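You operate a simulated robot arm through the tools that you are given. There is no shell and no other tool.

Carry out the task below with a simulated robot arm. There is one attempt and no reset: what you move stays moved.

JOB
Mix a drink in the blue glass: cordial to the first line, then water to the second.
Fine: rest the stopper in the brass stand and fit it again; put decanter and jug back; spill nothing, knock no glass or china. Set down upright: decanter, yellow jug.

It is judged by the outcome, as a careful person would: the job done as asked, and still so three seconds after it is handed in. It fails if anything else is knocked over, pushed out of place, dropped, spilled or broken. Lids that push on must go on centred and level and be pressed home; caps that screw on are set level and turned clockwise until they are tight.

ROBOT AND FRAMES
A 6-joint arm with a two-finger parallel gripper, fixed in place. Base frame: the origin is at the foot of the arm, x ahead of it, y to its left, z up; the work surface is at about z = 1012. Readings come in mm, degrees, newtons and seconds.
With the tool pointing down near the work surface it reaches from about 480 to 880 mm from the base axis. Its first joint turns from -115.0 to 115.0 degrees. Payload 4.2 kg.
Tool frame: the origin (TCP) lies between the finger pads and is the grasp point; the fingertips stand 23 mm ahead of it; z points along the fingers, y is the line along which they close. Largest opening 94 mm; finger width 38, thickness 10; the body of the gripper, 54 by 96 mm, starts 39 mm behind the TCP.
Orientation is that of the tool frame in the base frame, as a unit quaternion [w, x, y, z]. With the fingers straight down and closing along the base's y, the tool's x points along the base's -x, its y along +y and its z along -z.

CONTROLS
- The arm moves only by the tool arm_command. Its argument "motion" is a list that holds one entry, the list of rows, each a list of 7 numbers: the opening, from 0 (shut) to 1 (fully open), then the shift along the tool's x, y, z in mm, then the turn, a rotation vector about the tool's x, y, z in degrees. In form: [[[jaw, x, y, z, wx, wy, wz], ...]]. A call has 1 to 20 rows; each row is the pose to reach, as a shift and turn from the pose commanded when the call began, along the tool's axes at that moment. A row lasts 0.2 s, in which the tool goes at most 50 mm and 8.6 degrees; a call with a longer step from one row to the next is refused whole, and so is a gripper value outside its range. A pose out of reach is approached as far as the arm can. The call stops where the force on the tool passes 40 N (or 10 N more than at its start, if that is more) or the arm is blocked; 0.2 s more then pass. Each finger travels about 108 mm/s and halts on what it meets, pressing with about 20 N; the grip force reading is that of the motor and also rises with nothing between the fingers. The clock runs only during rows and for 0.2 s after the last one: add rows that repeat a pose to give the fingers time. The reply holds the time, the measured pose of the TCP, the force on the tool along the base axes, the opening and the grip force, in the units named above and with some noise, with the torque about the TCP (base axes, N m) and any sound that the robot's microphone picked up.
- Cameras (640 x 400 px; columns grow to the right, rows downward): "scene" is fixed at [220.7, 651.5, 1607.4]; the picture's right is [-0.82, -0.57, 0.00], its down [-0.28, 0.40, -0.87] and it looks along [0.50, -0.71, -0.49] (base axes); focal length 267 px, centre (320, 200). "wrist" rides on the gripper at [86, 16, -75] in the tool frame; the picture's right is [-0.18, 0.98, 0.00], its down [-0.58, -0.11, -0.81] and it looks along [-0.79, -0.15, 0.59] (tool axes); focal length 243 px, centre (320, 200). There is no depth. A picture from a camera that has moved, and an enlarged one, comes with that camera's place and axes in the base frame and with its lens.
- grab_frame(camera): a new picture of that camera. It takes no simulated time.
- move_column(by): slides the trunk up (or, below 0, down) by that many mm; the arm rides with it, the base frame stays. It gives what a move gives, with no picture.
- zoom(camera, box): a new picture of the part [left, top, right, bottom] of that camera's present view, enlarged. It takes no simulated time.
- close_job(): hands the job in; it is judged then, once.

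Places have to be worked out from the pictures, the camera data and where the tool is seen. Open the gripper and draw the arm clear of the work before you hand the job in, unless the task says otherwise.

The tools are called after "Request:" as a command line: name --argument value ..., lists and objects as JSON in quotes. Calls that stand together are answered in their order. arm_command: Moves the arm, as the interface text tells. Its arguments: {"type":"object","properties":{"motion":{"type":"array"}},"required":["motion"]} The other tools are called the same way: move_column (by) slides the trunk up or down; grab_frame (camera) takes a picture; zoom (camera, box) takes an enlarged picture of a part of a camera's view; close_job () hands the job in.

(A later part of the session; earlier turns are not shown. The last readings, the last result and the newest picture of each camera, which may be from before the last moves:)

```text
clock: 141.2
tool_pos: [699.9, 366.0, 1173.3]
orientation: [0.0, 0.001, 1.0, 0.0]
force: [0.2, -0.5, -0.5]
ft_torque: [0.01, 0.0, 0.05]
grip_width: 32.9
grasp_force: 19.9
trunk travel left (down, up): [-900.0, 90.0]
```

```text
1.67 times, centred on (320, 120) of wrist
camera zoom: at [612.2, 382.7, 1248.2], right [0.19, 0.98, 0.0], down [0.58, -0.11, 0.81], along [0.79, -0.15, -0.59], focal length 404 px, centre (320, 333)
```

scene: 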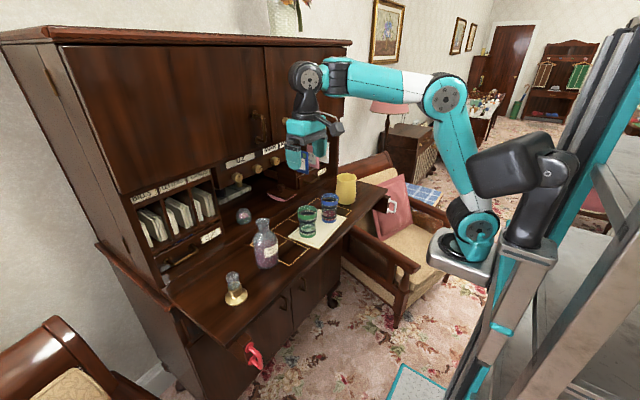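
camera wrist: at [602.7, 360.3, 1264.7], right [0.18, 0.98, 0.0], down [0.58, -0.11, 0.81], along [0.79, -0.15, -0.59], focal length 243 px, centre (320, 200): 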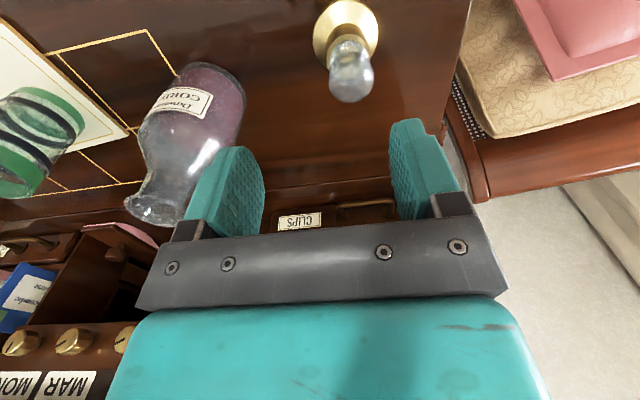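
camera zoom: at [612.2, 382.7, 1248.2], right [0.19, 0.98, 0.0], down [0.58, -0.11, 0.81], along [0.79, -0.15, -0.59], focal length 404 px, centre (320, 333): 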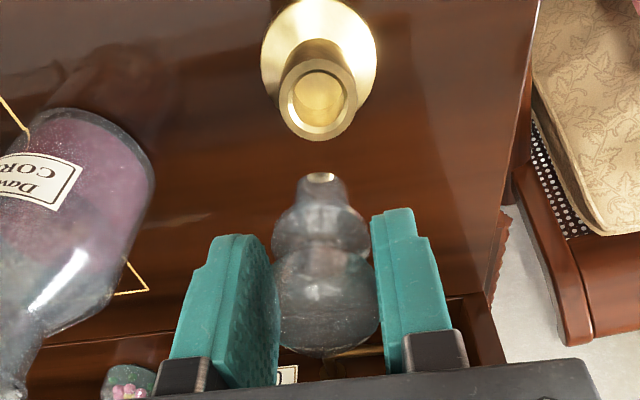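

Lifted clean, and the stand didn't move. I'll carry the stopper up and over to the decanter's mouth, at z 1260.

Request:
arm_command --motion '[[[0.2, -3, -20, -15, 0, 0, 0], [0.2, -7, -42, -35, 0, 0, 0], [0.2, -11, -65, -55, 0, 0, 0], [0.2, -15, -88, -72, 0, 0, 0], [0.2, -20, -112, -85, 0, 0, 0], [0.2, -24, -134, -87, 0, 0, 0], [0.2, -26.5, -150, -87, 0, 0, 0], [0.2, -26.5, -150, -87, 0, 0, 0]]]'

Request:
zoom --camera "wrist" --box '[240, 0, 400, 180]'

Request:
zoom --camera "scene" --box '[240, 170, 290, 240]'

```text
clock: 143.0
tool_pos: [723.6, 214.8, 1261.9]
orientation: [0.0, 0.0, 1.0, 0.0]
force: [0.9, 0.3, -1.0]
ft_torque: [-0.02, 0.02, -0.01]
grip_width: 32.7
grasp_force: 19.8
trunk travel left (down, up): [-900.0, 90.0]
```

```text
2.22 times, centred on (320, 90) of wrist
camera zoom: at [636.6, 232.3, 1336.0], right [0.19, 0.98, 0.0], down [0.58, -0.11, 0.81], along [0.79, -0.15, -0.59], focal length 539 px, centre (320, 444)
```

zoom: 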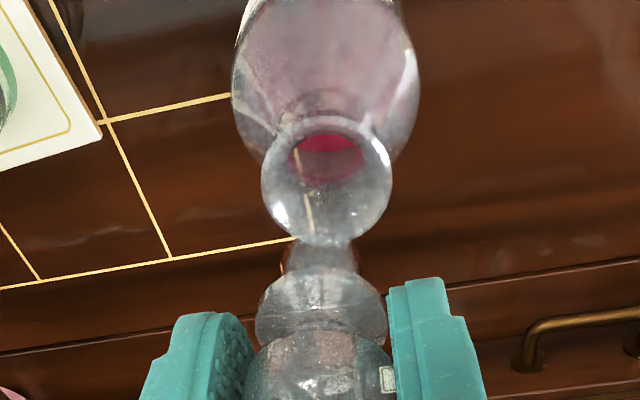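

```text
5.71 times, centred on (265, 205) of scene
camera zoom: at [220.7, 651.5, 1607.4], right [-0.82, -0.57, 0.0], down [-0.28, 0.4, -0.87], along [0.5, -0.71, -0.49], focal length 1524 px, centre (634, 171)
```

zoom: 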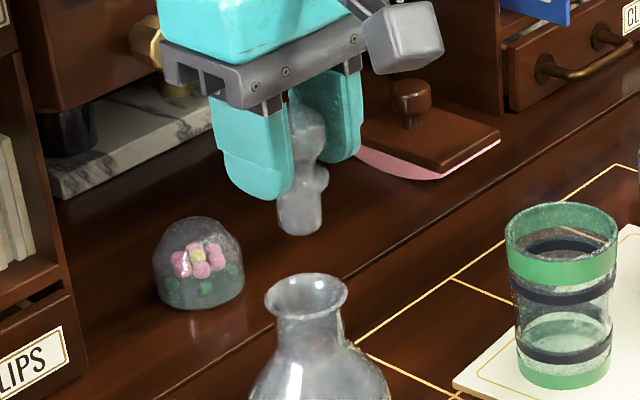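

The mouth appears 2–4 mm off the stopper's axis. I'll zoom for a precise offset before correcting.

Request:
zoom --camera "wrist" --box '[285, 35, 355, 130]'

Request:
zoom --camera "scene" --box '[250, 195, 282, 235]'

```text
4.21 times, centred on (320, 82) of wrist
camera zoom: at [636.6, 232.3, 1336.0], right [0.19, 0.98, 0.0], down [0.58, -0.11, 0.81], along [0.79, -0.15, -0.59], focal length 1022 px, centre (320, 695)
```

zoom: 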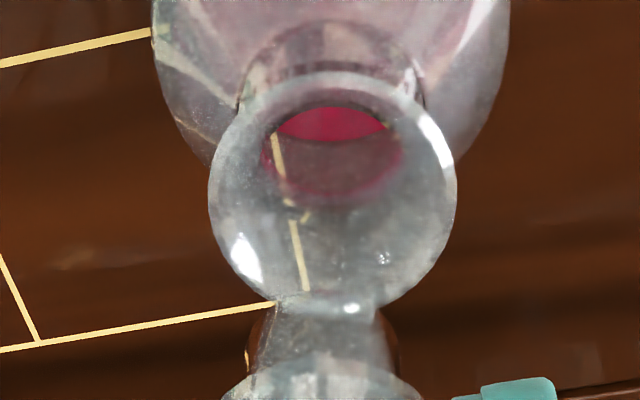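

```text
10.00 times, centred on (266, 215) of scene
camera zoom: at [220.7, 651.5, 1607.4], right [-0.82, -0.57, 0.0], down [-0.28, 0.4, -0.87], along [0.5, -0.71, -0.49], focal length 2668 px, centre (860, 50)
```

zoom: 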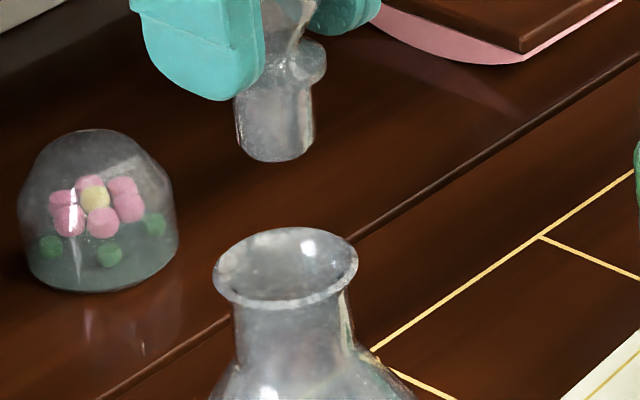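

Compared with the first view, the decanter sits only about 1.3 mm nearer and 1.1 mm left of where it was. I'll correct for that and lower until the plug tip is just above the lip.

Request:
arm_command --motion '[[[0.2, -0.8, 1.5, 0, 0, 0, 0], [0.2, -0.8, 1.5, 12, 0, 0, 0], [0.2, -0.8, 1.5, 24, 0, 0, 0], [0.2, -0.8, 1.5, 33, 0, 0, 0], [0.2, -0.8, 1.5, 33, 0, 0, 0]]]'

Request:
zoom --camera "wrist" --box '[280, 50, 360, 150]'

Request:
zoom --camera "scene" --box '[250, 195, 282, 235]'

```text
clock: 144.2
tool_pos: [726.7, 217.5, 1227.8]
orientation: [-0.001, 0.002, 1.0, 0.0]
force: [0.0, -0.5, 0.0]
ft_torque: [0.0, 0.0, -0.02]
grip_width: 32.4
grasp_force: 20.1
trunk travel left (down, up): [-900.0, 90.0]
```

```text
4.00 times, centred on (320, 100) of wrist
camera zoom: at [639.1, 234.1, 1301.9], right [0.19, 0.98, 0.0], down [0.58, -0.11, 0.81], along [0.79, -0.15, -0.59], focal length 970 px, centre (320, 600)
```

zoom: 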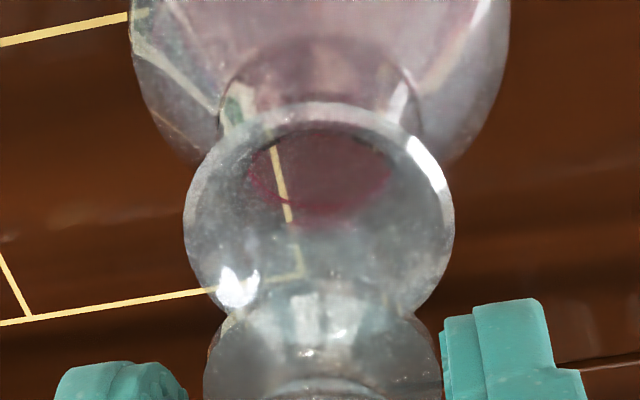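

```text
10.00 times, centred on (266, 215) of scene
camera zoom: at [220.7, 651.5, 1607.4], right [-0.82, -0.57, 0.0], down [-0.28, 0.4, -0.87], along [0.5, -0.71, -0.49], focal length 2668 px, centre (860, 50)
```

zoom: 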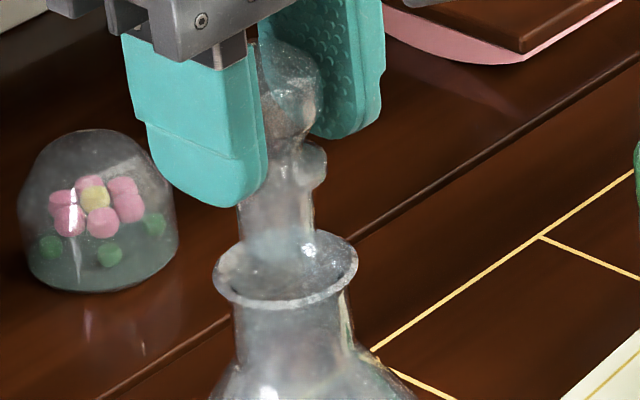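

Both views suggest the plug is about 1.7 mm too far forward and 0.3 mm left of the mouth. I'll correct and lower 8 mm so the tip enters the flare.

Request:
arm_command --motion '[[[0.2, 1.7, -0.3, 0, 0, 0, 0], [0.2, 1.7, -0.3, 3, 0, 0, 0], [0.2, 1.7, -0.3, 6, 0, 0, 0], [0.2, 1.7, -0.3, 8, 0, 0, 0]]]'

Request:
zoom --camera "wrist" --box '[280, 50, 360, 150]'

Request:
zoom --camera "scene" --box '[256, 200, 280, 230]'

```text
clock: 145.2
tool_pos: [724.1, 217.1, 1219.6]
orientation: [-0.001, 0.001, 1.0, 0.0]
force: [1.3, 0.4, -0.9]
ft_torque: [-0.03, -0.01, -0.03]
grip_width: 32.9
grasp_force: 19.9
trunk travel left (down, up): [-900.0, 90.0]
```

```text
4.00 times, centred on (320, 100) of wrist
camera zoom: at [636.8, 233.5, 1293.7], right [0.19, 0.98, 0.0], down [0.58, -0.11, 0.81], along [0.79, -0.15, -0.59], focal length 970 px, centre (320, 600)
```

zoom: 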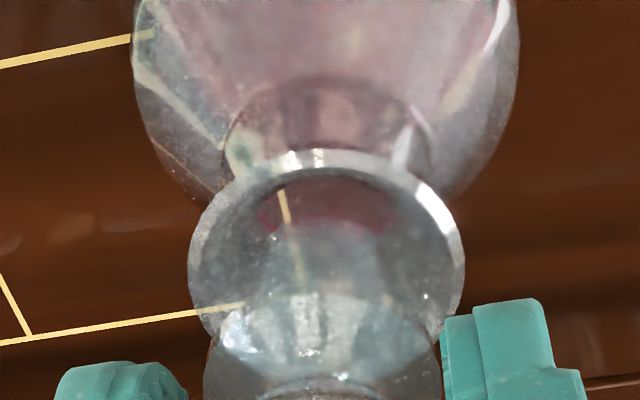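

```text
13.33 times, centred on (268, 215) of scene
camera zoom: at [220.7, 651.5, 1607.4], right [-0.82, -0.57, 0.0], down [-0.28, 0.4, -0.87], along [0.5, -0.71, -0.49], focal length 3557 px, centre (1013, 0)
```

zoom: 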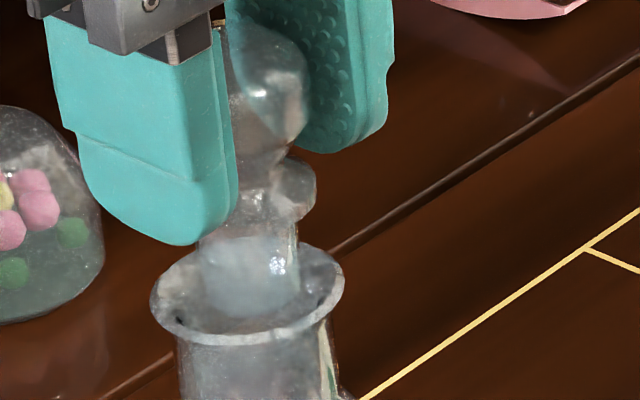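

The tip is now inside the flare and centred within about half a millimetre. I'll nudge (+0.5, +0.2) and continue down in small steps, watching the force.

Request:
arm_command --motion '[[[0.2, -0.5, 0.2, 2, 0, 0, 0], [0.2, -0.5, 0.2, 4, 0, 0, 0], [0.2, -0.5, 0.2, 6, 0, 0, 0], [0.2, -0.5, 0.2, 8, 0, 0, 0]]]'

Request:
zoom --camera "scene" --box '[256, 200, 280, 230]'

Request:
zoom --camera "wrist" --box '[280, 50, 360, 150]'

```text
clock: 146.2
tool_pos: [724.8, 216.6, 1212.0]
orientation: [0.0, 0.001, 1.0, 0.0]
force: [1.1, 0.4, -0.5]
ft_torque: [0.01, -0.06, 0.0]
grip_width: 32.8
grasp_force: 19.7
trunk travel left (down, up): [-900.0, 90.0]
```

```text
13.33 times, centred on (268, 215) of scene
camera zoom: at [220.7, 651.5, 1607.4], right [-0.82, -0.57, 0.0], down [-0.28, 0.4, -0.87], along [0.5, -0.71, -0.49], focal length 3557 px, centre (1013, 0)
```

zoom: 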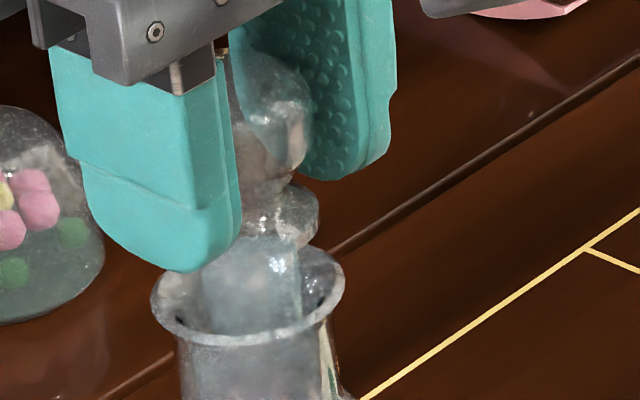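

```text
4.00 times, centred on (320, 100) of wrist
camera zoom: at [637.0, 233.3, 1286.5], right [0.19, 0.98, 0.0], down [0.58, -0.11, 0.81], along [0.79, -0.15, -0.59], focal length 970 px, centre (320, 600)
```

zoom: 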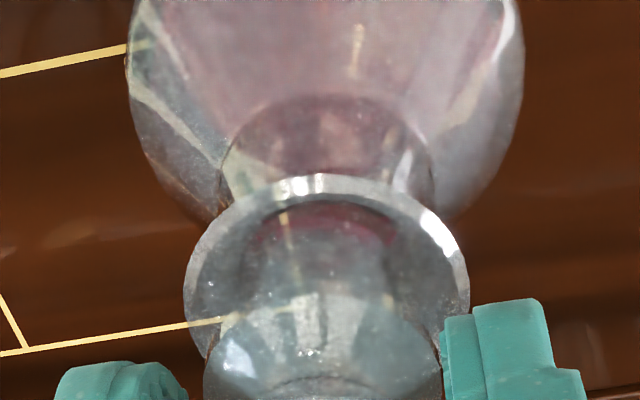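

No resistance yet. I'll shift +0.4 mm in y and continue down; the seat is expected about 15 mm lower.

Request:
arm_command --motion '[[[0.2, -0.2, 0.4, 2, 0, 0, 0], [0.2, -0.2, 0.4, 4, 0, 0, 0], [0.2, -0.2, 0.4, 6, 0, 0, 0], [0.2, -0.2, 0.4, 8, 0, 0, 0]]]'

Request:
zoom --camera "scene" --box '[256, 200, 280, 230]'

Request:
zoom --camera "wrist" --box '[280, 50, 360, 150]'

```text
clock: 147.2
tool_pos: [725.6, 217.3, 1204.6]
orientation: [0.001, 0.001, 1.0, 0.0]
force: [0.7, 0.0, -0.6]
ft_torque: [0.04, -0.08, -0.01]
grip_width: 32.7
grasp_force: 20.2
trunk travel left (down, up): [-900.0, 90.0]
```

```text
13.33 times, centred on (268, 215) of scene
camera zoom: at [220.7, 651.5, 1607.4], right [-0.82, -0.57, 0.0], down [-0.28, 0.4, -0.87], along [0.5, -0.71, -0.49], focal length 3557 px, centre (1013, 0)
```

zoom: 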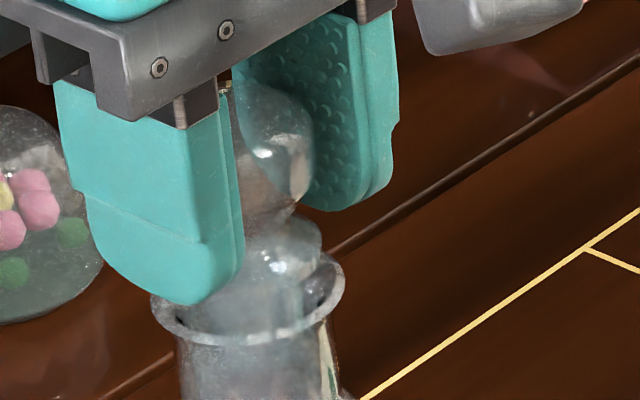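

```text
4.00 times, centred on (320, 100) of wrist
camera zoom: at [637.2, 233.4, 1278.6], right [0.19, 0.98, 0.0], down [0.58, -0.11, 0.81], along [0.79, -0.15, -0.59], focal length 970 px, centre (320, 600)
```

zoom: 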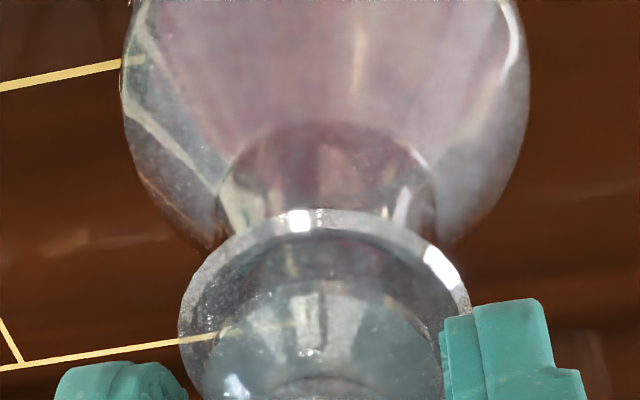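

It's sliding in with no resistance and good centring. I'll continue down in 1.5–2 mm steps towards the seat.

Request:
arm_command --motion '[[[0.2, 0, 0, 2, 0, 0, 0], [0.2, 0, 0, 4, 0, 0, 0], [0.2, 0, 0, 5.5, 0, 0, 0], [0.2, 0, 0, 7, 0, 0, 0]]]'

Request:
zoom --camera "scene" --box '[256, 200, 280, 230]'

Request:
zoom --camera "wrist" --box '[280, 50, 360, 150]'

```text
clock: 148.2
tool_pos: [725.3, 218.3, 1196.7]
orientation: [0.0, 0.001, 1.0, 0.0]
force: [1.6, -0.7, -0.4]
ft_torque: [0.01, -0.08, 0.01]
grip_width: 32.7
grasp_force: 20.3
trunk travel left (down, up): [-900.0, 90.0]
```

```text
13.33 times, centred on (268, 215) of scene
camera zoom: at [220.7, 651.5, 1607.4], right [-0.82, -0.57, 0.0], down [-0.28, 0.4, -0.87], along [0.5, -0.71, -0.49], focal length 3557 px, centre (1013, 0)
```

zoom: 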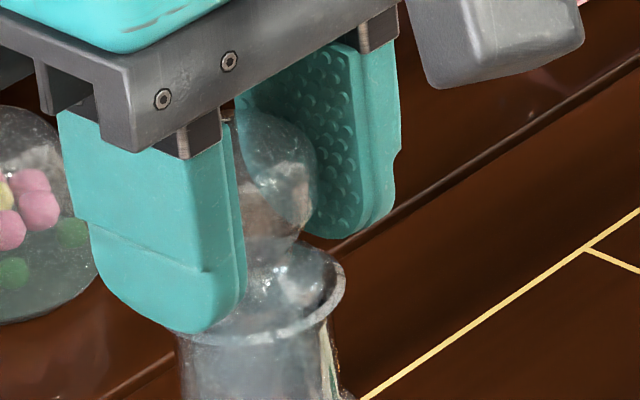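

```text
4.00 times, centred on (320, 100) of wrist
camera zoom: at [636.9, 233.9, 1271.7], right [0.19, 0.98, 0.0], down [0.58, -0.11, 0.81], along [0.79, -0.15, -0.59], focal length 970 px, centre (320, 600)
```

zoom: 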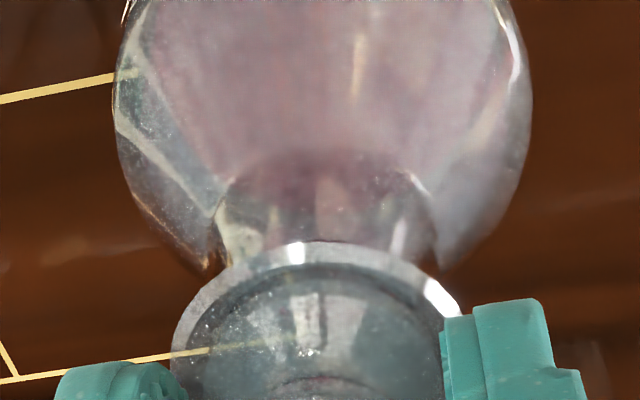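

It's at the original seated height. I'll press down gently in 1 mm steps to feel it seat home.

Request:
arm_command --motion '[[[0.2, 0, 0, 1, 0, 0, 0], [0.2, 0, 0, 2, 0, 0, 0], [0.2, 0, 0, 2, 0, 0, 0]]]'

Request:
zoom --camera "scene" --box '[256, 200, 280, 230]'

```text
clock: 149.0
tool_pos: [723.5, 217.0, 1195.4]
orientation: [0.001, 0.0, 1.0, 0.0]
force: [0.8, 0.5, 7.7]
ft_torque: [-0.05, 0.03, 0.01]
grip_width: 32.8
grasp_force: 20.4
trunk travel left (down, up): [-900.0, 90.0]
```

```text
13.33 times, centred on (268, 215) of scene
camera zoom: at [220.7, 651.5, 1607.4], right [-0.82, -0.57, 0.0], down [-0.28, 0.4, -0.87], along [0.5, -0.71, -0.49], focal length 3557 px, centre (1013, 0)
```

zoom: 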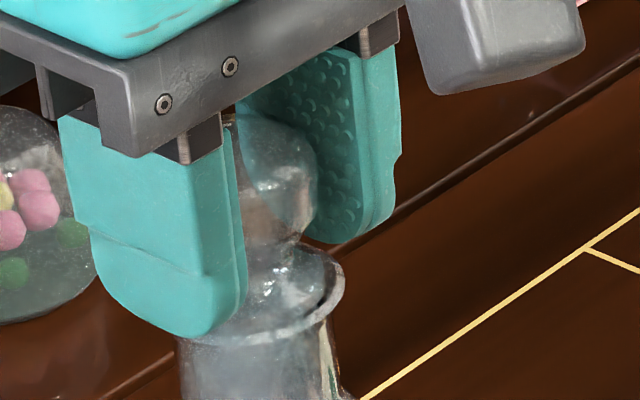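

Contact at 7.7 N, right at the seated height. I'll press a bit more firmly to be sure it's home.

Request:
arm_command --motion '[[[0.2, 0, 0, 0.8, 0, 0, 0], [0.2, 0, 0, 1.6, 0, 0, 0], [0.2, 0, 0, 1.6, 0, 0, 0]]]'

Request:
zoom --camera "wrist" --box '[240, 60, 400, 220]'

```text
clock: 149.8
tool_pos: [724.9, 216.6, 1194.8]
orientation: [0.001, 0.0, 1.0, 0.001]
force: [1.3, 2.8, 15.4]
ft_torque: [0.06, -0.03, -0.04]
grip_width: 33.0
grasp_force: 19.5
trunk travel left (down, up): [-900.0, 90.0]
```

```text
2.50 times, centred on (320, 140) of wrist
camera zoom: at [636.7, 233.7, 1268.3], right [0.18, 0.98, 0.0], down [0.58, -0.11, 0.81], along [0.79, -0.15, -0.59], focal length 606 px, centre (320, 350)
```

zoom: 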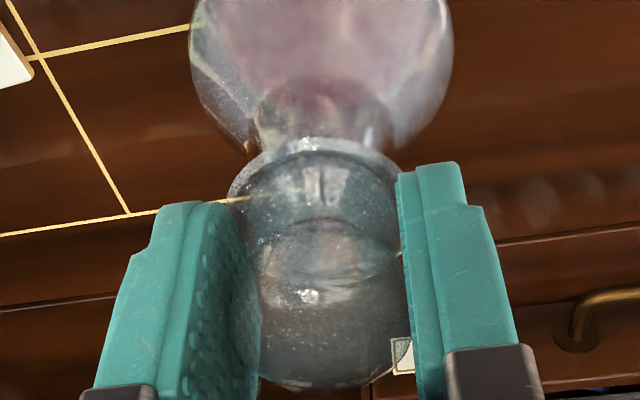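

Pressed to 15 N and the stopper isn't going any deeper. I'll ease off, open the fingers, and compare its height with the first pictures.

Request:
arm_command --motion '[[[0.2, 0, 0, -1.6, 0, 0, 0], [0.2, 0, 0, -2.2, 0, 0, 0], [0.4, 0, 0, -2.2, 0, 0, 0], [0.55, 0, 0, -2.2, 0, 0, 0], [0.7, 0, 0, -2.2, 0, 0, 0], [0.8, 0, 0, -2.2, 0, 0, 0]]]'

Request:
grab_frame --camera "wrist"

Request:
zoom --camera "scene" --box '[245, 200, 285, 240]'

```text
clock: 151.2
tool_pos: [724.5, 217.4, 1196.9]
orientation: [0.0, 0.0, 1.0, 0.0]
force: [0.1, 0.2, 0.3]
ft_torque: [0.02, 0.0, -0.01]
grip_width: 75.3
grasp_force: 0.0
trunk travel left (down, up): [-900.0, 90.0]
```

```text
taken
camera wrist: at [637.2, 233.5, 1270.2], right [0.19, 0.98, 0.0], down [0.58, -0.11, 0.81], along [0.79, -0.15, -0.59], focal length 243 px, centre (320, 200)
```

wrist: 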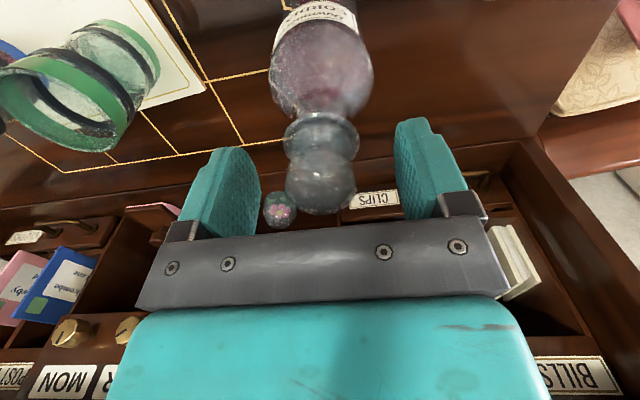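

```text
10.00 times, centred on (265, 220) of scene
camera zoom: at [220.7, 651.5, 1607.4], right [-0.82, -0.57, 0.0], down [-0.28, 0.4, -0.87], along [0.5, -0.71, -0.49], focal length 2668 px, centre (870, 0)
```

zoom: 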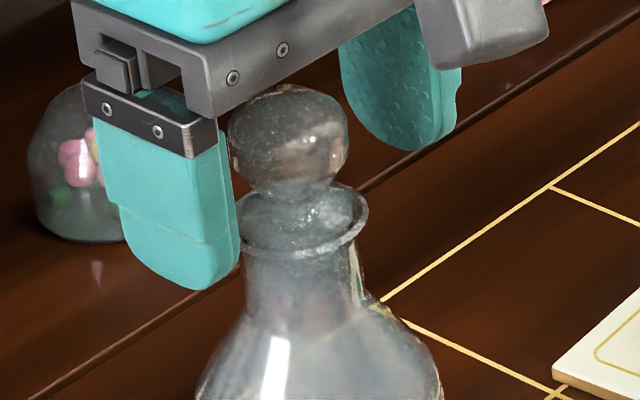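

The stopper sits exactly as in the first picture: same knob and lip heights, level and centred. I'll raise the gripper clear and look at the jug next.

Request:
arm_command --motion '[[[0.8, 0, 0, -10, 0, 0, 0], [0.8, 0, 0, -30, 0, 0, 0], [0.9, 0, 0, -60, 0, 0, 0], [1, 0, 0, -100, 0, 0, 0], [1, 20, -40, -110, 0, 0, 0], [1, 40, -85, -110, 0, 0, 0], [1, 55, -130, -110, 0, 0, 0], [1, 65, -178, -110, 0, 0, 0], [1, 65, -226, -110, 0, 0, 0], [1, 60, -274, -110, 0, 0, 0], [1, 50, -322, -110, 0, 0, 0], [1, 40, -370, -110, 0, 0, 0], [1, 30, -418, -110, 0, 0, 0], [1, 20, -465, -110, 0, 0, 0], [1, 15, -490, -110, 0, 0, 0]]]'

Request:
grab_frame --camera "wrist"

Request:
grab_frame --camera "scene"

```text
clock: 154.4
tool_pos: [709.0, -273.5, 1303.8]
orientation: [0.0, 0.001, 1.0, 0.0]
force: [-0.4, 0.6, 0.1]
ft_torque: [0.01, 0.0, 0.0]
grip_width: 94.0
grasp_force: 0.1
trunk travel left (down, up): [-900.0, 90.0]
```

```text
taken
camera wrist: at [621.7, -256.9, 1378.3], right [0.18, 0.98, 0.0], down [0.58, -0.11, 0.81], along [0.79, -0.15, -0.59], focal length 243 px, centre (320, 200)
```

wrist: 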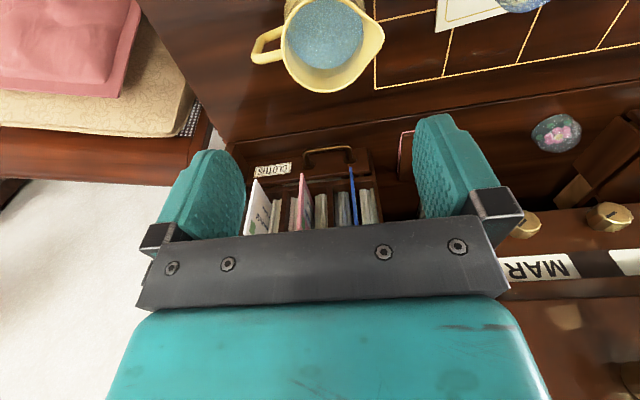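

```text
taken
```

scene: 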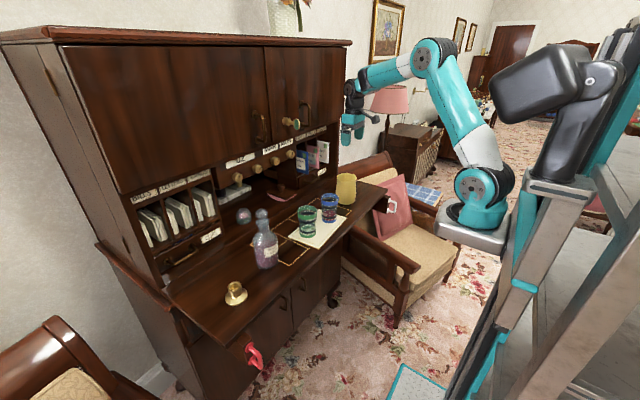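

The stopper is back in place and the gripper is now above the jug. I'll zoom in to learn the jug's exact position, width, spout and handle directions.

Request:
zoom --camera "wrist" --box '[230, 0, 400, 110]'

Request:
zoom --camera "scene" --box '[325, 165, 365, 210]'

Request:
zoom --camera "scene" --box '[240, 200, 290, 275]'

```text
3.64 times, centred on (315, 55) of wrist
camera zoom: at [621.7, -256.9, 1378.3], right [0.18, 0.98, 0.0], down [0.58, -0.11, 0.81], along [0.79, -0.15, -0.59], focal length 882 px, centre (338, 727)
```

zoom: 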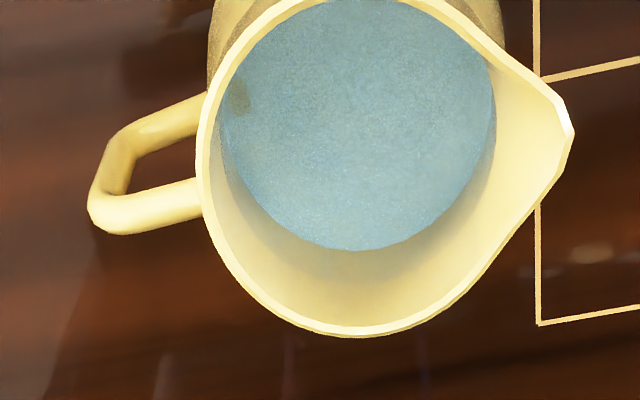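

```text
8.89 times, centred on (345, 188) of scene
camera zoom: at [220.7, 651.5, 1607.4], right [-0.82, -0.57, 0.0], down [-0.28, 0.4, -0.87], along [0.5, -0.71, -0.49], focal length 2371 px, centre (98, 311)
```

zoom: 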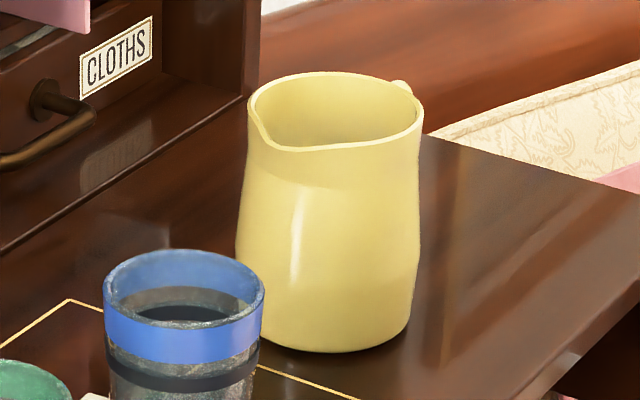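

```text
5.33 times, centred on (265, 238) of scene
camera zoom: at [220.7, 651.5, 1607.4], right [-0.82, -0.57, 0.0], down [-0.28, 0.4, -0.87], along [0.5, -0.71, -0.49], focal length 1423 px, centre (613, 0)
```

zoom: 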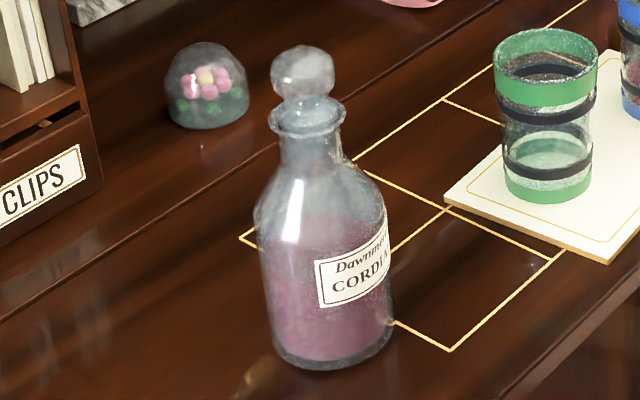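

Decanter and stopper look right. The jug stands at about (718, -266) with its spout pointing to +y and its handle to -y, so I'll grip its rim from above with the fingers on the ±x sides. I'll turn the tool 90° here so the camera is on the handle side.

Request:
arm_command --motion '[[[1, 0, 0, 0, 0, 0, -8.2], [1, 0, 0, 0, 0, 0, -16.4], [1, 0, 0, 0, 0, 0, -24.6], [1, 0, 0, 0, 0, 0, -32.8], [1, 0, 0, 0, 0, 0, -41], [1, 0, 0, 0, 0, 0, -49.2], [1, 0, 0, 0, 0, 0, -57.4], [1, 0, 0, 0, 0, 0, -65.6], [1, 0, 0, 0, 0, 0, -73.8], [1, 0, 0, 0, 0, 0, -82], [1, 0, 0, 0, 0, 0, -90], [1, 0, 0, 0, 0, 0, -90]]]'

Request:
grab_frame --camera "wrist"

```text
clock: 157.0
tool_pos: [708.9, -272.5, 1306.9]
orientation: [0.0, -0.707, 0.707, 0.0]
force: [0.2, 0.1, -0.2]
ft_torque: [0.0, -0.02, 0.01]
grip_width: 93.8
grasp_force: 0.0
trunk travel left (down, up): [-900.0, 90.0]
```

```text
taken
camera wrist: at [691.9, -358.8, 1379.7], right [-0.98, 0.18, 0.0], down [0.11, 0.58, 0.81], along [0.15, 0.79, -0.59], focal length 243 px, centre (320, 200)
```

wrist: 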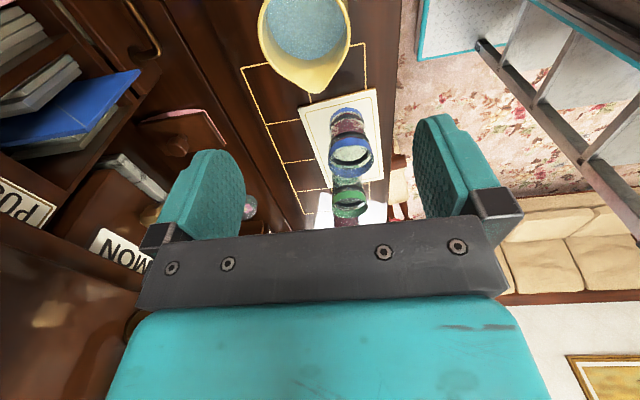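

The jug now shows at the top with its spout towards the glasses. I'll zoom to measure its rim relative to the finger midline.

Request:
zoom --camera "wrist" --box '[240, 0, 370, 110]'

```text
3.64 times, centred on (305, 55) of wrist
camera zoom: at [691.9, -358.8, 1379.7], right [-0.98, 0.18, 0.0], down [0.11, 0.58, 0.81], along [0.15, 0.79, -0.59], focal length 882 px, centre (374, 727)
```

zoom: 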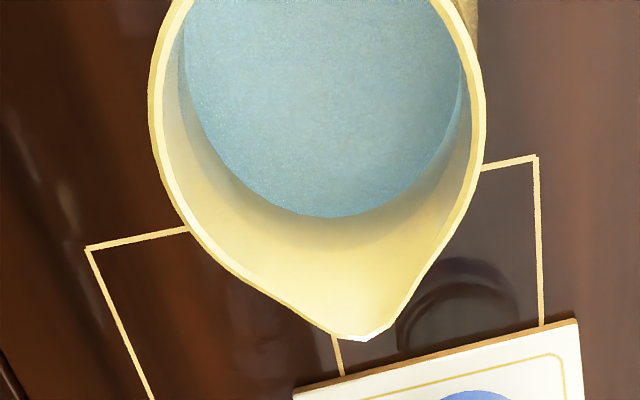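

The spout tip is near (721, -219), so the jug's axis is about (720, -267). I'll move over it and down to z 1230, then measure again from closer.

Request:
arm_command --motion '[[[1, -2, -4, 25, 0, 0, 0], [1, -4, -8, 50, 0, 0, 0], [1, -5.8, -12.1, 75, 0, 0, 0], [1, -5.8, -12.1, 75, 0, 0, 0]]]'

Request:
zoom --camera "wrist" --box '[220, 0, 420, 140]'

Request:
zoom --camera "scene" --box '[315, 150, 375, 210]'

```text
clock: 158.0
tool_pos: [720.9, -266.9, 1230.2]
orientation: [0.0, -0.706, 0.708, 0.001]
force: [-0.3, 0.6, -0.2]
ft_torque: [-0.01, -0.03, -0.01]
grip_width: 93.9
grasp_force: 0.0
trunk travel left (down, up): [-900.0, 90.0]
```

```text
2.86 times, centred on (320, 70) of wrist
camera zoom: at [704.1, -352.0, 1304.3], right [-0.98, 0.18, 0.0], down [0.11, 0.58, 0.81], along [0.15, 0.79, -0.59], focal length 693 px, centre (320, 571)
```

zoom: 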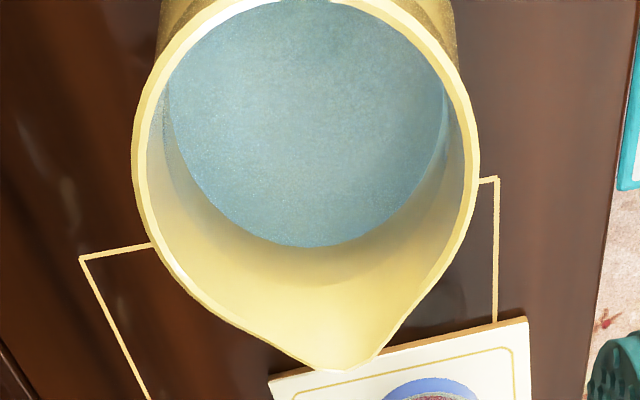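

```text
6.67 times, centred on (345, 180) of scene
camera zoom: at [220.7, 651.5, 1607.4], right [-0.82, -0.57, 0.0], down [-0.28, 0.4, -0.87], along [0.5, -0.71, -0.49], focal length 1778 px, centre (153, 333)
```

zoom: 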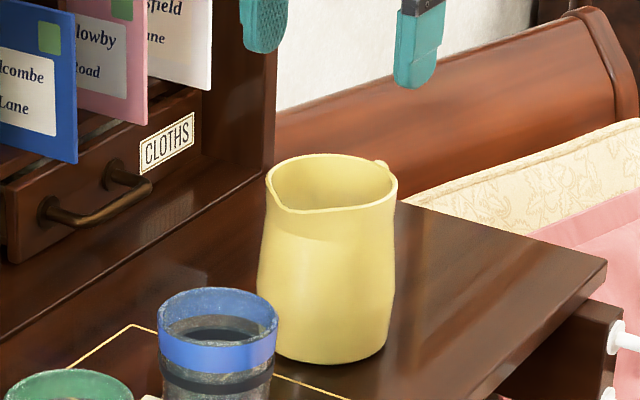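

The closer view gives a rim about 82 mm wide at z 1130, with its axis near (721.7, -271.5). With a 94 mm opening that leaves about 6 mm on each side. I'll centre over it and lower until the fingertips are just above the rim.

Request:
arm_command --motion '[[[1, 2, -0.8, 20, 0, 0, 0], [1, 4, -1.7, 40, 0, 0, 0], [1, 5.5, -1.7, 60, 0, 0, 0], [1, 5.5, -1.7, 68, 0, 0, 0], [1, 5.5, -1.7, 68, 0, 0, 0]]]'

Request:
grab_frame --camera "wrist"

Request:
zoom --camera "scene" --box '[315, 140, 375, 210]'

```text
clock: 159.2
tool_pos: [722.7, -272.6, 1160.8]
orientation: [0.0, -0.706, 0.708, 0.0]
force: [-0.4, 0.0, 0.1]
ft_torque: [0.01, -0.01, -0.02]
grip_width: 94.0
grasp_force: 0.2
trunk travel left (down, up): [-900.0, 90.0]
```

```text
taken
camera wrist: at [705.3, -358.6, 1235.5], right [-0.98, 0.19, 0.0], down [0.11, 0.58, 0.81], along [0.15, 0.79, -0.59], focal length 243 px, centre (320, 200)
```

wrist: 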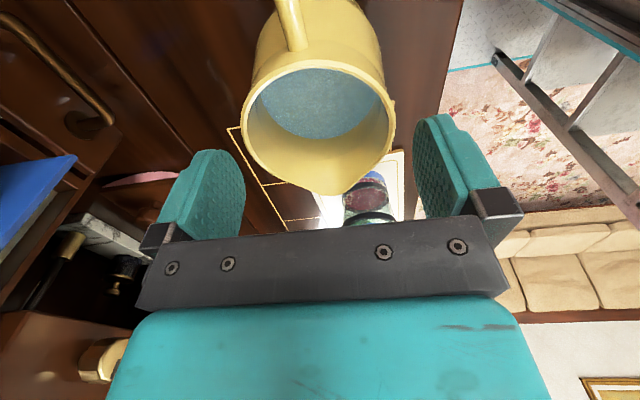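

```text
5.71 times, centred on (345, 175) of scene
camera zoom: at [220.7, 651.5, 1607.4], right [-0.82, -0.57, 0.0], down [-0.28, 0.4, -0.87], along [0.5, -0.71, -0.49], focal length 1524 px, centre (177, 343)
```

zoom: 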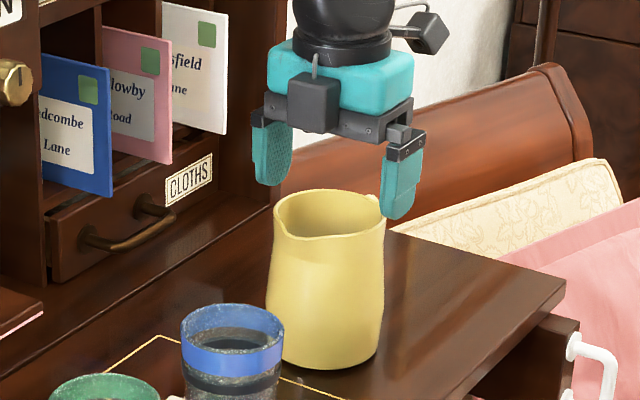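

The jug's rim lies between the fingers. I'll zoom in to verify the side clearances before going down.

Request:
zoom --camera "wrist" --box '[200, 20, 440, 220]'

```text
2.00 times, centred on (320, 120) of wrist
camera zoom: at [705.3, -358.6, 1235.5], right [-0.98, 0.19, 0.0], down [0.11, 0.58, 0.81], along [0.15, 0.79, -0.59], focal length 485 px, centre (320, 360)
```

zoom: 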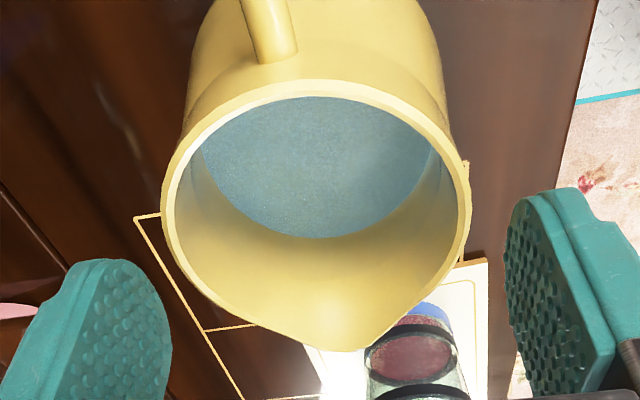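

The rim's centre is about 1 mm from the finger midline in x. I'll correct that and lower in small steps to TCP z 1108, with tips about 45 mm below the rim, watching for any touch.

Request:
arm_command --motion '[[[1, 0, -1, 6, 0, 0, 0], [1, 0, -1, 13, 0, 0, 0], [1, 0, -1, 21, 0, 0, 0], [1, 0, -1, 29, 0, 0, 0], [1, 0, -1, 29, 0, 0, 0]]]'

Request:
grab_frame --camera "wrist"

Request:
zoom --camera "scene" --box '[320, 150, 370, 205]'

```text
clock: 160.4
tool_pos: [723.2, -273.0, 1134.7]
orientation: [-0.001, -0.707, 0.707, 0.001]
force: [0.1, 0.3, -0.2]
ft_torque: [0.0, -0.01, -0.03]
grip_width: 94.0
grasp_force: 0.1
trunk travel left (down, up): [-900.0, 90.0]
```

```text
taken
camera wrist: at [706.0, -358.6, 1208.2], right [-0.98, 0.19, 0.0], down [0.11, 0.58, 0.81], along [0.15, 0.79, -0.59], focal length 243 px, centre (320, 200)
```

wrist: 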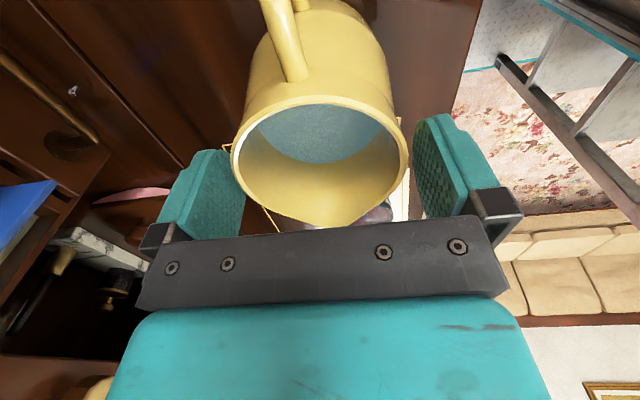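

```text
7.27 times, centred on (345, 178) of scene
camera zoom: at [220.7, 651.5, 1607.4], right [-0.82, -0.57, 0.0], down [-0.28, 0.4, -0.87], along [0.5, -0.71, -0.49], focal length 1940 px, centre (138, 364)
```

zoom: 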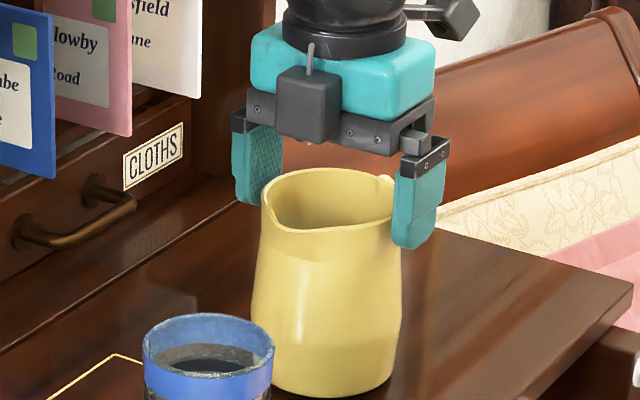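

The fingertips have passed the rim on both sides without touching. I'll continue down another 25 mm.

Request:
arm_command --motion '[[[1, 0, 0, 7, 0, 0, 0], [1, 0, 0, 14, 0, 0, 0], [1, 0, 0, 20, 0, 0, 0], [1, 0, 0, 25, 0, 0, 0], [1, 0, 0, 25, 0, 0, 0]]]'

Request:
grab_frame --camera "wrist"

Request:
zoom --camera "scene" --box '[320, 150, 370, 205]'

```text
clock: 161.6
tool_pos: [723.1, -272.4, 1109.0]
orientation: [0.001, -0.707, 0.708, 0.0]
force: [-0.3, -0.1, 0.5]
ft_torque: [0.0, 0.01, 0.02]
grip_width: 94.1
grasp_force: 0.1
trunk travel left (down, up): [-900.0, 90.0]
```

```text
taken
camera wrist: at [706.5, -358.1, 1183.0], right [-0.98, 0.19, 0.0], down [0.11, 0.58, 0.81], along [0.15, 0.79, -0.59], focal length 243 px, centre (320, 200)
```

wrist: 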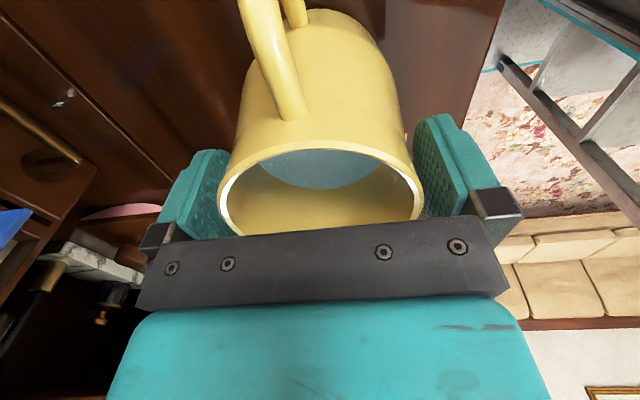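

```text
7.27 times, centred on (345, 178) of scene
camera zoom: at [220.7, 651.5, 1607.4], right [-0.82, -0.57, 0.0], down [-0.28, 0.4, -0.87], along [0.5, -0.71, -0.49], focal length 1940 px, centre (138, 364)
```

zoom: 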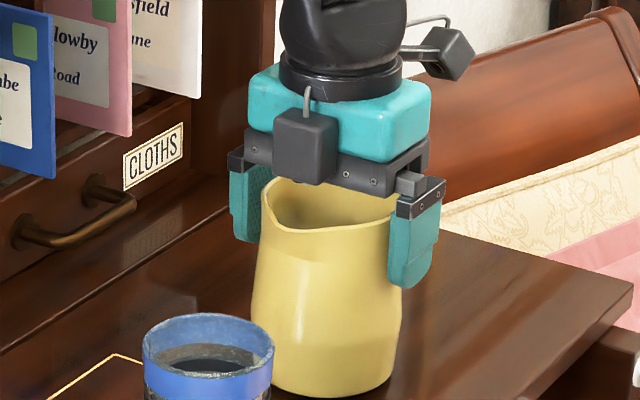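

The fingers fit, but from above I'd hold the jug by its rim with the weight well below, and it could swing when tilted. The sideways grip I used on the decanter is firmer: one finger can pass through the handle loop. I'll withdraw straight up without touching.

Request:
arm_command --motion '[[[1, 0, 0, -8, 0, 0, 0], [1, 0, 0, -20, 0, 0, 0], [1, 0, 0, -35, 0, 0, 0], [1, 0, 0, -60, 0, 0, 0], [1, 0, 0, -95, 0, 0, 0], [1, 0, 0, -130, 0, 0, 0], [1, 0, 0, -165, 0, 0, 0]]]'

Request:
zoom --camera "wrist" --box '[220, 0, 420, 140]'

Request:
zoom --camera "scene" --box '[325, 165, 365, 210]'

```text
clock: 163.2
tool_pos: [723.9, -271.7, 1273.7]
orientation: [0.001, -0.706, 0.708, 0.0]
force: [0.5, 0.3, -0.3]
ft_torque: [0.0, 0.0, -0.01]
grip_width: 93.9
grasp_force: 0.1
trunk travel left (down, up): [-900.0, 90.0]
```

```text
2.86 times, centred on (320, 70) of wrist
camera zoom: at [706.9, -358.7, 1347.5], right [-0.98, 0.19, 0.0], down [0.11, 0.58, 0.81], along [0.15, 0.79, -0.59], focal length 693 px, centre (320, 571)
```

zoom: 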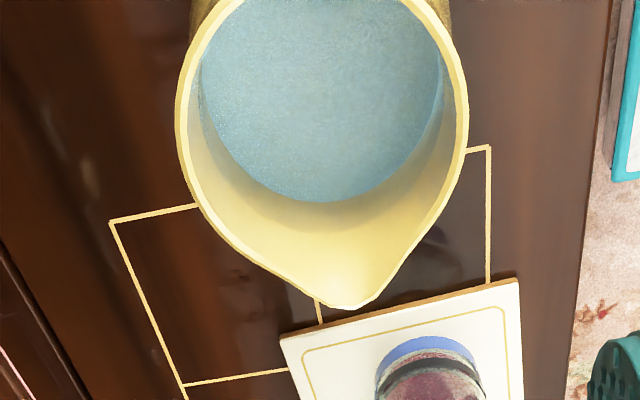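

```text
8.89 times, centred on (345, 188) of scene
camera zoom: at [220.7, 651.5, 1607.4], right [-0.82, -0.57, 0.0], down [-0.28, 0.4, -0.87], along [0.5, -0.71, -0.49], focal length 2371 px, centre (98, 311)
```

zoom: 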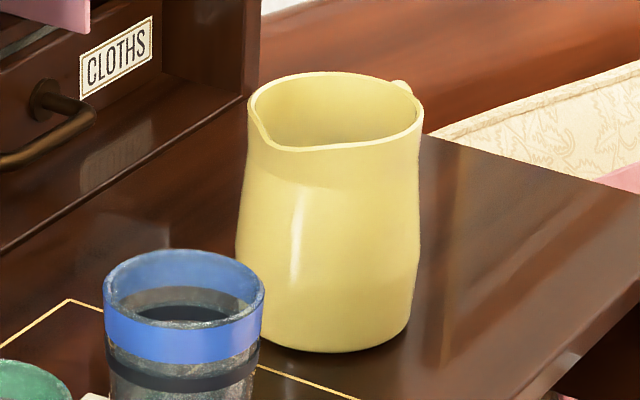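

The jug is undisturbed. I'll go to open air in front of the desk and unwind the tool's roll the right way round, in two calls, to prepare the same sideways posture as for the decanter.

Request:
arm_command --motion '[[[1, -38, 20, -7, 0, 0, 0], [1, -76, 41, -14, 0, 0, 0], [1, -114, 62, -20, 0, 0, 0], [1, -152, 82, -27, 0, 0, 0], [1, -152, 82, -27, 0, 0, 8], [1, -152, 82, -27, 0, 0, 16], [1, -152, 82, -27, 0, 0, 24], [1, -152, 82, -27, 0, 0, 32], [1, -152, 82, -27, 0, 0, 40], [1, -152, 82, -27, 0, 0, 48], [1, -152, 82, -27, 0, 0, 56], [1, -152, 82, -27, 0, 0, 64], [1, -152, 82, -27, 0, 0, 72], [1, -152, 82, -27, 0, 0, 80], [1, -152, 82, -27, 0, 0, 88], [1, -152, 82, -27, 0, 0, 96], [1, -152, 82, -27, 0, 0, 104]]]'

Request:
arm_command --motion '[[[1, 0, 0, 0, 0, 0, 8], [1, 0, 0, 0, 0, 0, 16], [1, 0, 0, 0, 0, 0, 24], [1, 0, 0, 0, 0, 0, 32], [1, 0, 0, 0, 0, 0, 40], [1, 0, 0, 0, 0, 0, 48], [1, 0, 0, 0, 0, 0, 56], [1, 0, 0, 0, 0, 0, 64], [1, 0, 0, 0, 0, 0, 72], [1, 0, 0, 0, 0, 0, 80], [1, 0, 0, 0, 0, 0, 88], [1, 0, 0, 0, 0, 0, 96], [1, 0, 0, 0, 0, 0, 104]]]'

```text
clock: 166.8
tool_pos: [642.4, -120.4, 1300.9]
orientation: [-0.001, 0.123, 0.992, 0.0]
force: [0.0, 0.0, -0.3]
ft_torque: [-0.01, 0.02, -0.03]
grip_width: 93.8
grasp_force: 0.1
trunk travel left (down, up): [-900.0, 90.0]
```

```text
clock: 169.6
tool_pos: [642.5, -120.1, 1301.0]
orientation: [0.0, 0.858, 0.513, 0.0]
force: [-0.6, -0.4, -0.2]
ft_torque: [0.0, 0.0, -0.02]
grip_width: 94.1
grasp_force: 0.2
trunk travel left (down, up): [-900.0, 90.0]
```

The roll is unwound and everything tracked. I'll pitch up to 35° below horizontal here, then lower the trunk in stages as before.

Request:
arm_command --motion '[[[1, 0, 0, 0, -6.9, 3.7, 0], [1, 0, 0, 0, -13.9, 7.4, 0], [1, 0, 0, 0, -20.8, 11.1, 0], [1, 0, 0, 0, -27.8, 14.7, 0], [1, 0, 0, 0, -34.7, 18.4, 0], [1, 0, 0, 0, -41.6, 22.1, 0], [1, 0, 0, 0, -48.6, 25.8, 0], [1, 0, 0, 0, -48.6, 25.8, 0]]]'

Request:
move_column --by -90

```text
clock: 171.4
tool_pos: [642.3, -121.4, 1300.6]
orientation: [0.238, 0.76, 0.456, 0.397]
force: [0.0, 0.8, -0.6]
ft_torque: [0.0, -0.01, 0.02]
grip_width: 94.1
grasp_force: 0.0
trunk travel left (down, up): [-900.0, 90.0]
```

```text
clock: 172.6
tool_pos: [641.8, -119.8, 1210.4]
orientation: [0.238, 0.76, 0.457, 0.396]
force: [-0.1, 0.4, 0.6]
ft_torque: [0.0, 0.02, 0.02]
grip_width: 94.0
grasp_force: 0.1
trunk travel left (down, up): [-810.0, 180.0]
```

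Good. I'll raise the tool and lower the trunk twice more to reach the working height.

Request:
arm_command --motion '[[[1, 11, 20.5, -16, 0, 0, 0], [1, 22, 41, -32.5, 0, 0, 0], [1, 32.7, 61.5, -48.7, 0, 0, 0]]]'

Request:
move_column --by -85

Request:
arm_command --motion '[[[1, 11, 20.5, -16, 0, 0, 0], [1, 22, 41, -32.5, 0, 0, 0], [1, 32.7, 61.5, -48.7, 0, 0, 0]]]'

Request:
move_column --by -85

Request:
grab_frame --camera "scene"

```text
clock: 173.4
tool_pos: [642.7, -119.3, 1296.3]
orientation: [0.238, 0.761, 0.456, 0.395]
force: [-0.5, -0.9, -0.8]
ft_torque: [0.02, 0.06, 0.0]
grip_width: 94.2
grasp_force: 0.1
trunk travel left (down, up): [-810.0, 180.0]
```

```text
clock: 174.7
tool_pos: [642.6, -118.9, 1211.8]
orientation: [0.238, 0.761, 0.456, 0.395]
force: [-0.6, 0.8, 0.4]
ft_torque: [0.0, -0.01, 0.0]
grip_width: 94.1
grasp_force: 0.0
trunk travel left (down, up): [-725.0, 265.0]
```

```text
clock: 175.4
tool_pos: [644.5, -120.8, 1297.1]
orientation: [0.238, 0.761, 0.457, 0.395]
force: [0.7, -0.2, 0.4]
ft_torque: [0.03, 0.02, 0.01]
grip_width: 94.0
grasp_force: 0.1
trunk travel left (down, up): [-725.0, 265.0]
```

```text
clock: 176.7
tool_pos: [642.9, -119.8, 1211.9]
orientation: [0.239, 0.76, 0.456, 0.396]
force: [-0.5, 0.6, -0.8]
ft_torque: [0.01, 0.01, -0.01]
grip_width: 93.8
grasp_force: 0.0
trunk travel left (down, up): [-640.0, 350.0]
```

```text
taken
```

scene: 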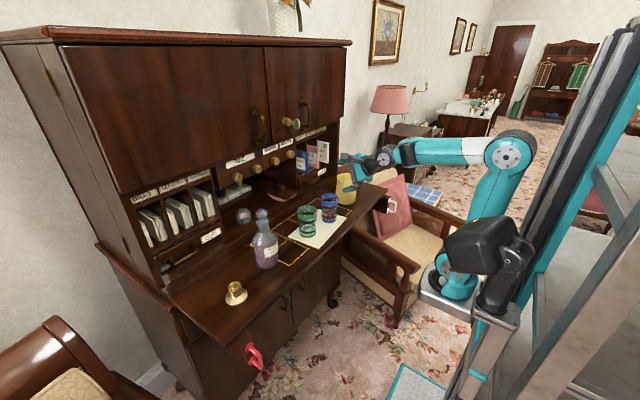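

At working height. I'll level the tool here, then move to the approach line in front of the jug, (612, -272), still at z 1180.

Request:
arm_command --motion '[[[1, 0, 0, 0, -5.15, 2.73, 0], [1, 0, 0, 0, -10.3, 5.47, 0], [1, 0, 0, 0, -15.4, 8.2, 0], [1, 0, 0, 0, -20.6, 10.9, 0], [1, 0, 0, 0, -25.7, 13.7, 0], [1, 0, 0, 0, -30.9, 16.4, 0], [1, 0, 0, 0, -30.9, 16.4, 0]]]'

```text
clock: 178.3
tool_pos: [643.6, -121.4, 1212.4]
orientation: [0.365, 0.606, 0.364, 0.605]
force: [0.3, 0.1, -0.2]
ft_torque: [0.0, -0.02, -0.01]
grip_width: 93.8
grasp_force: 0.1
trunk travel left (down, up): [-640.0, 350.0]
```

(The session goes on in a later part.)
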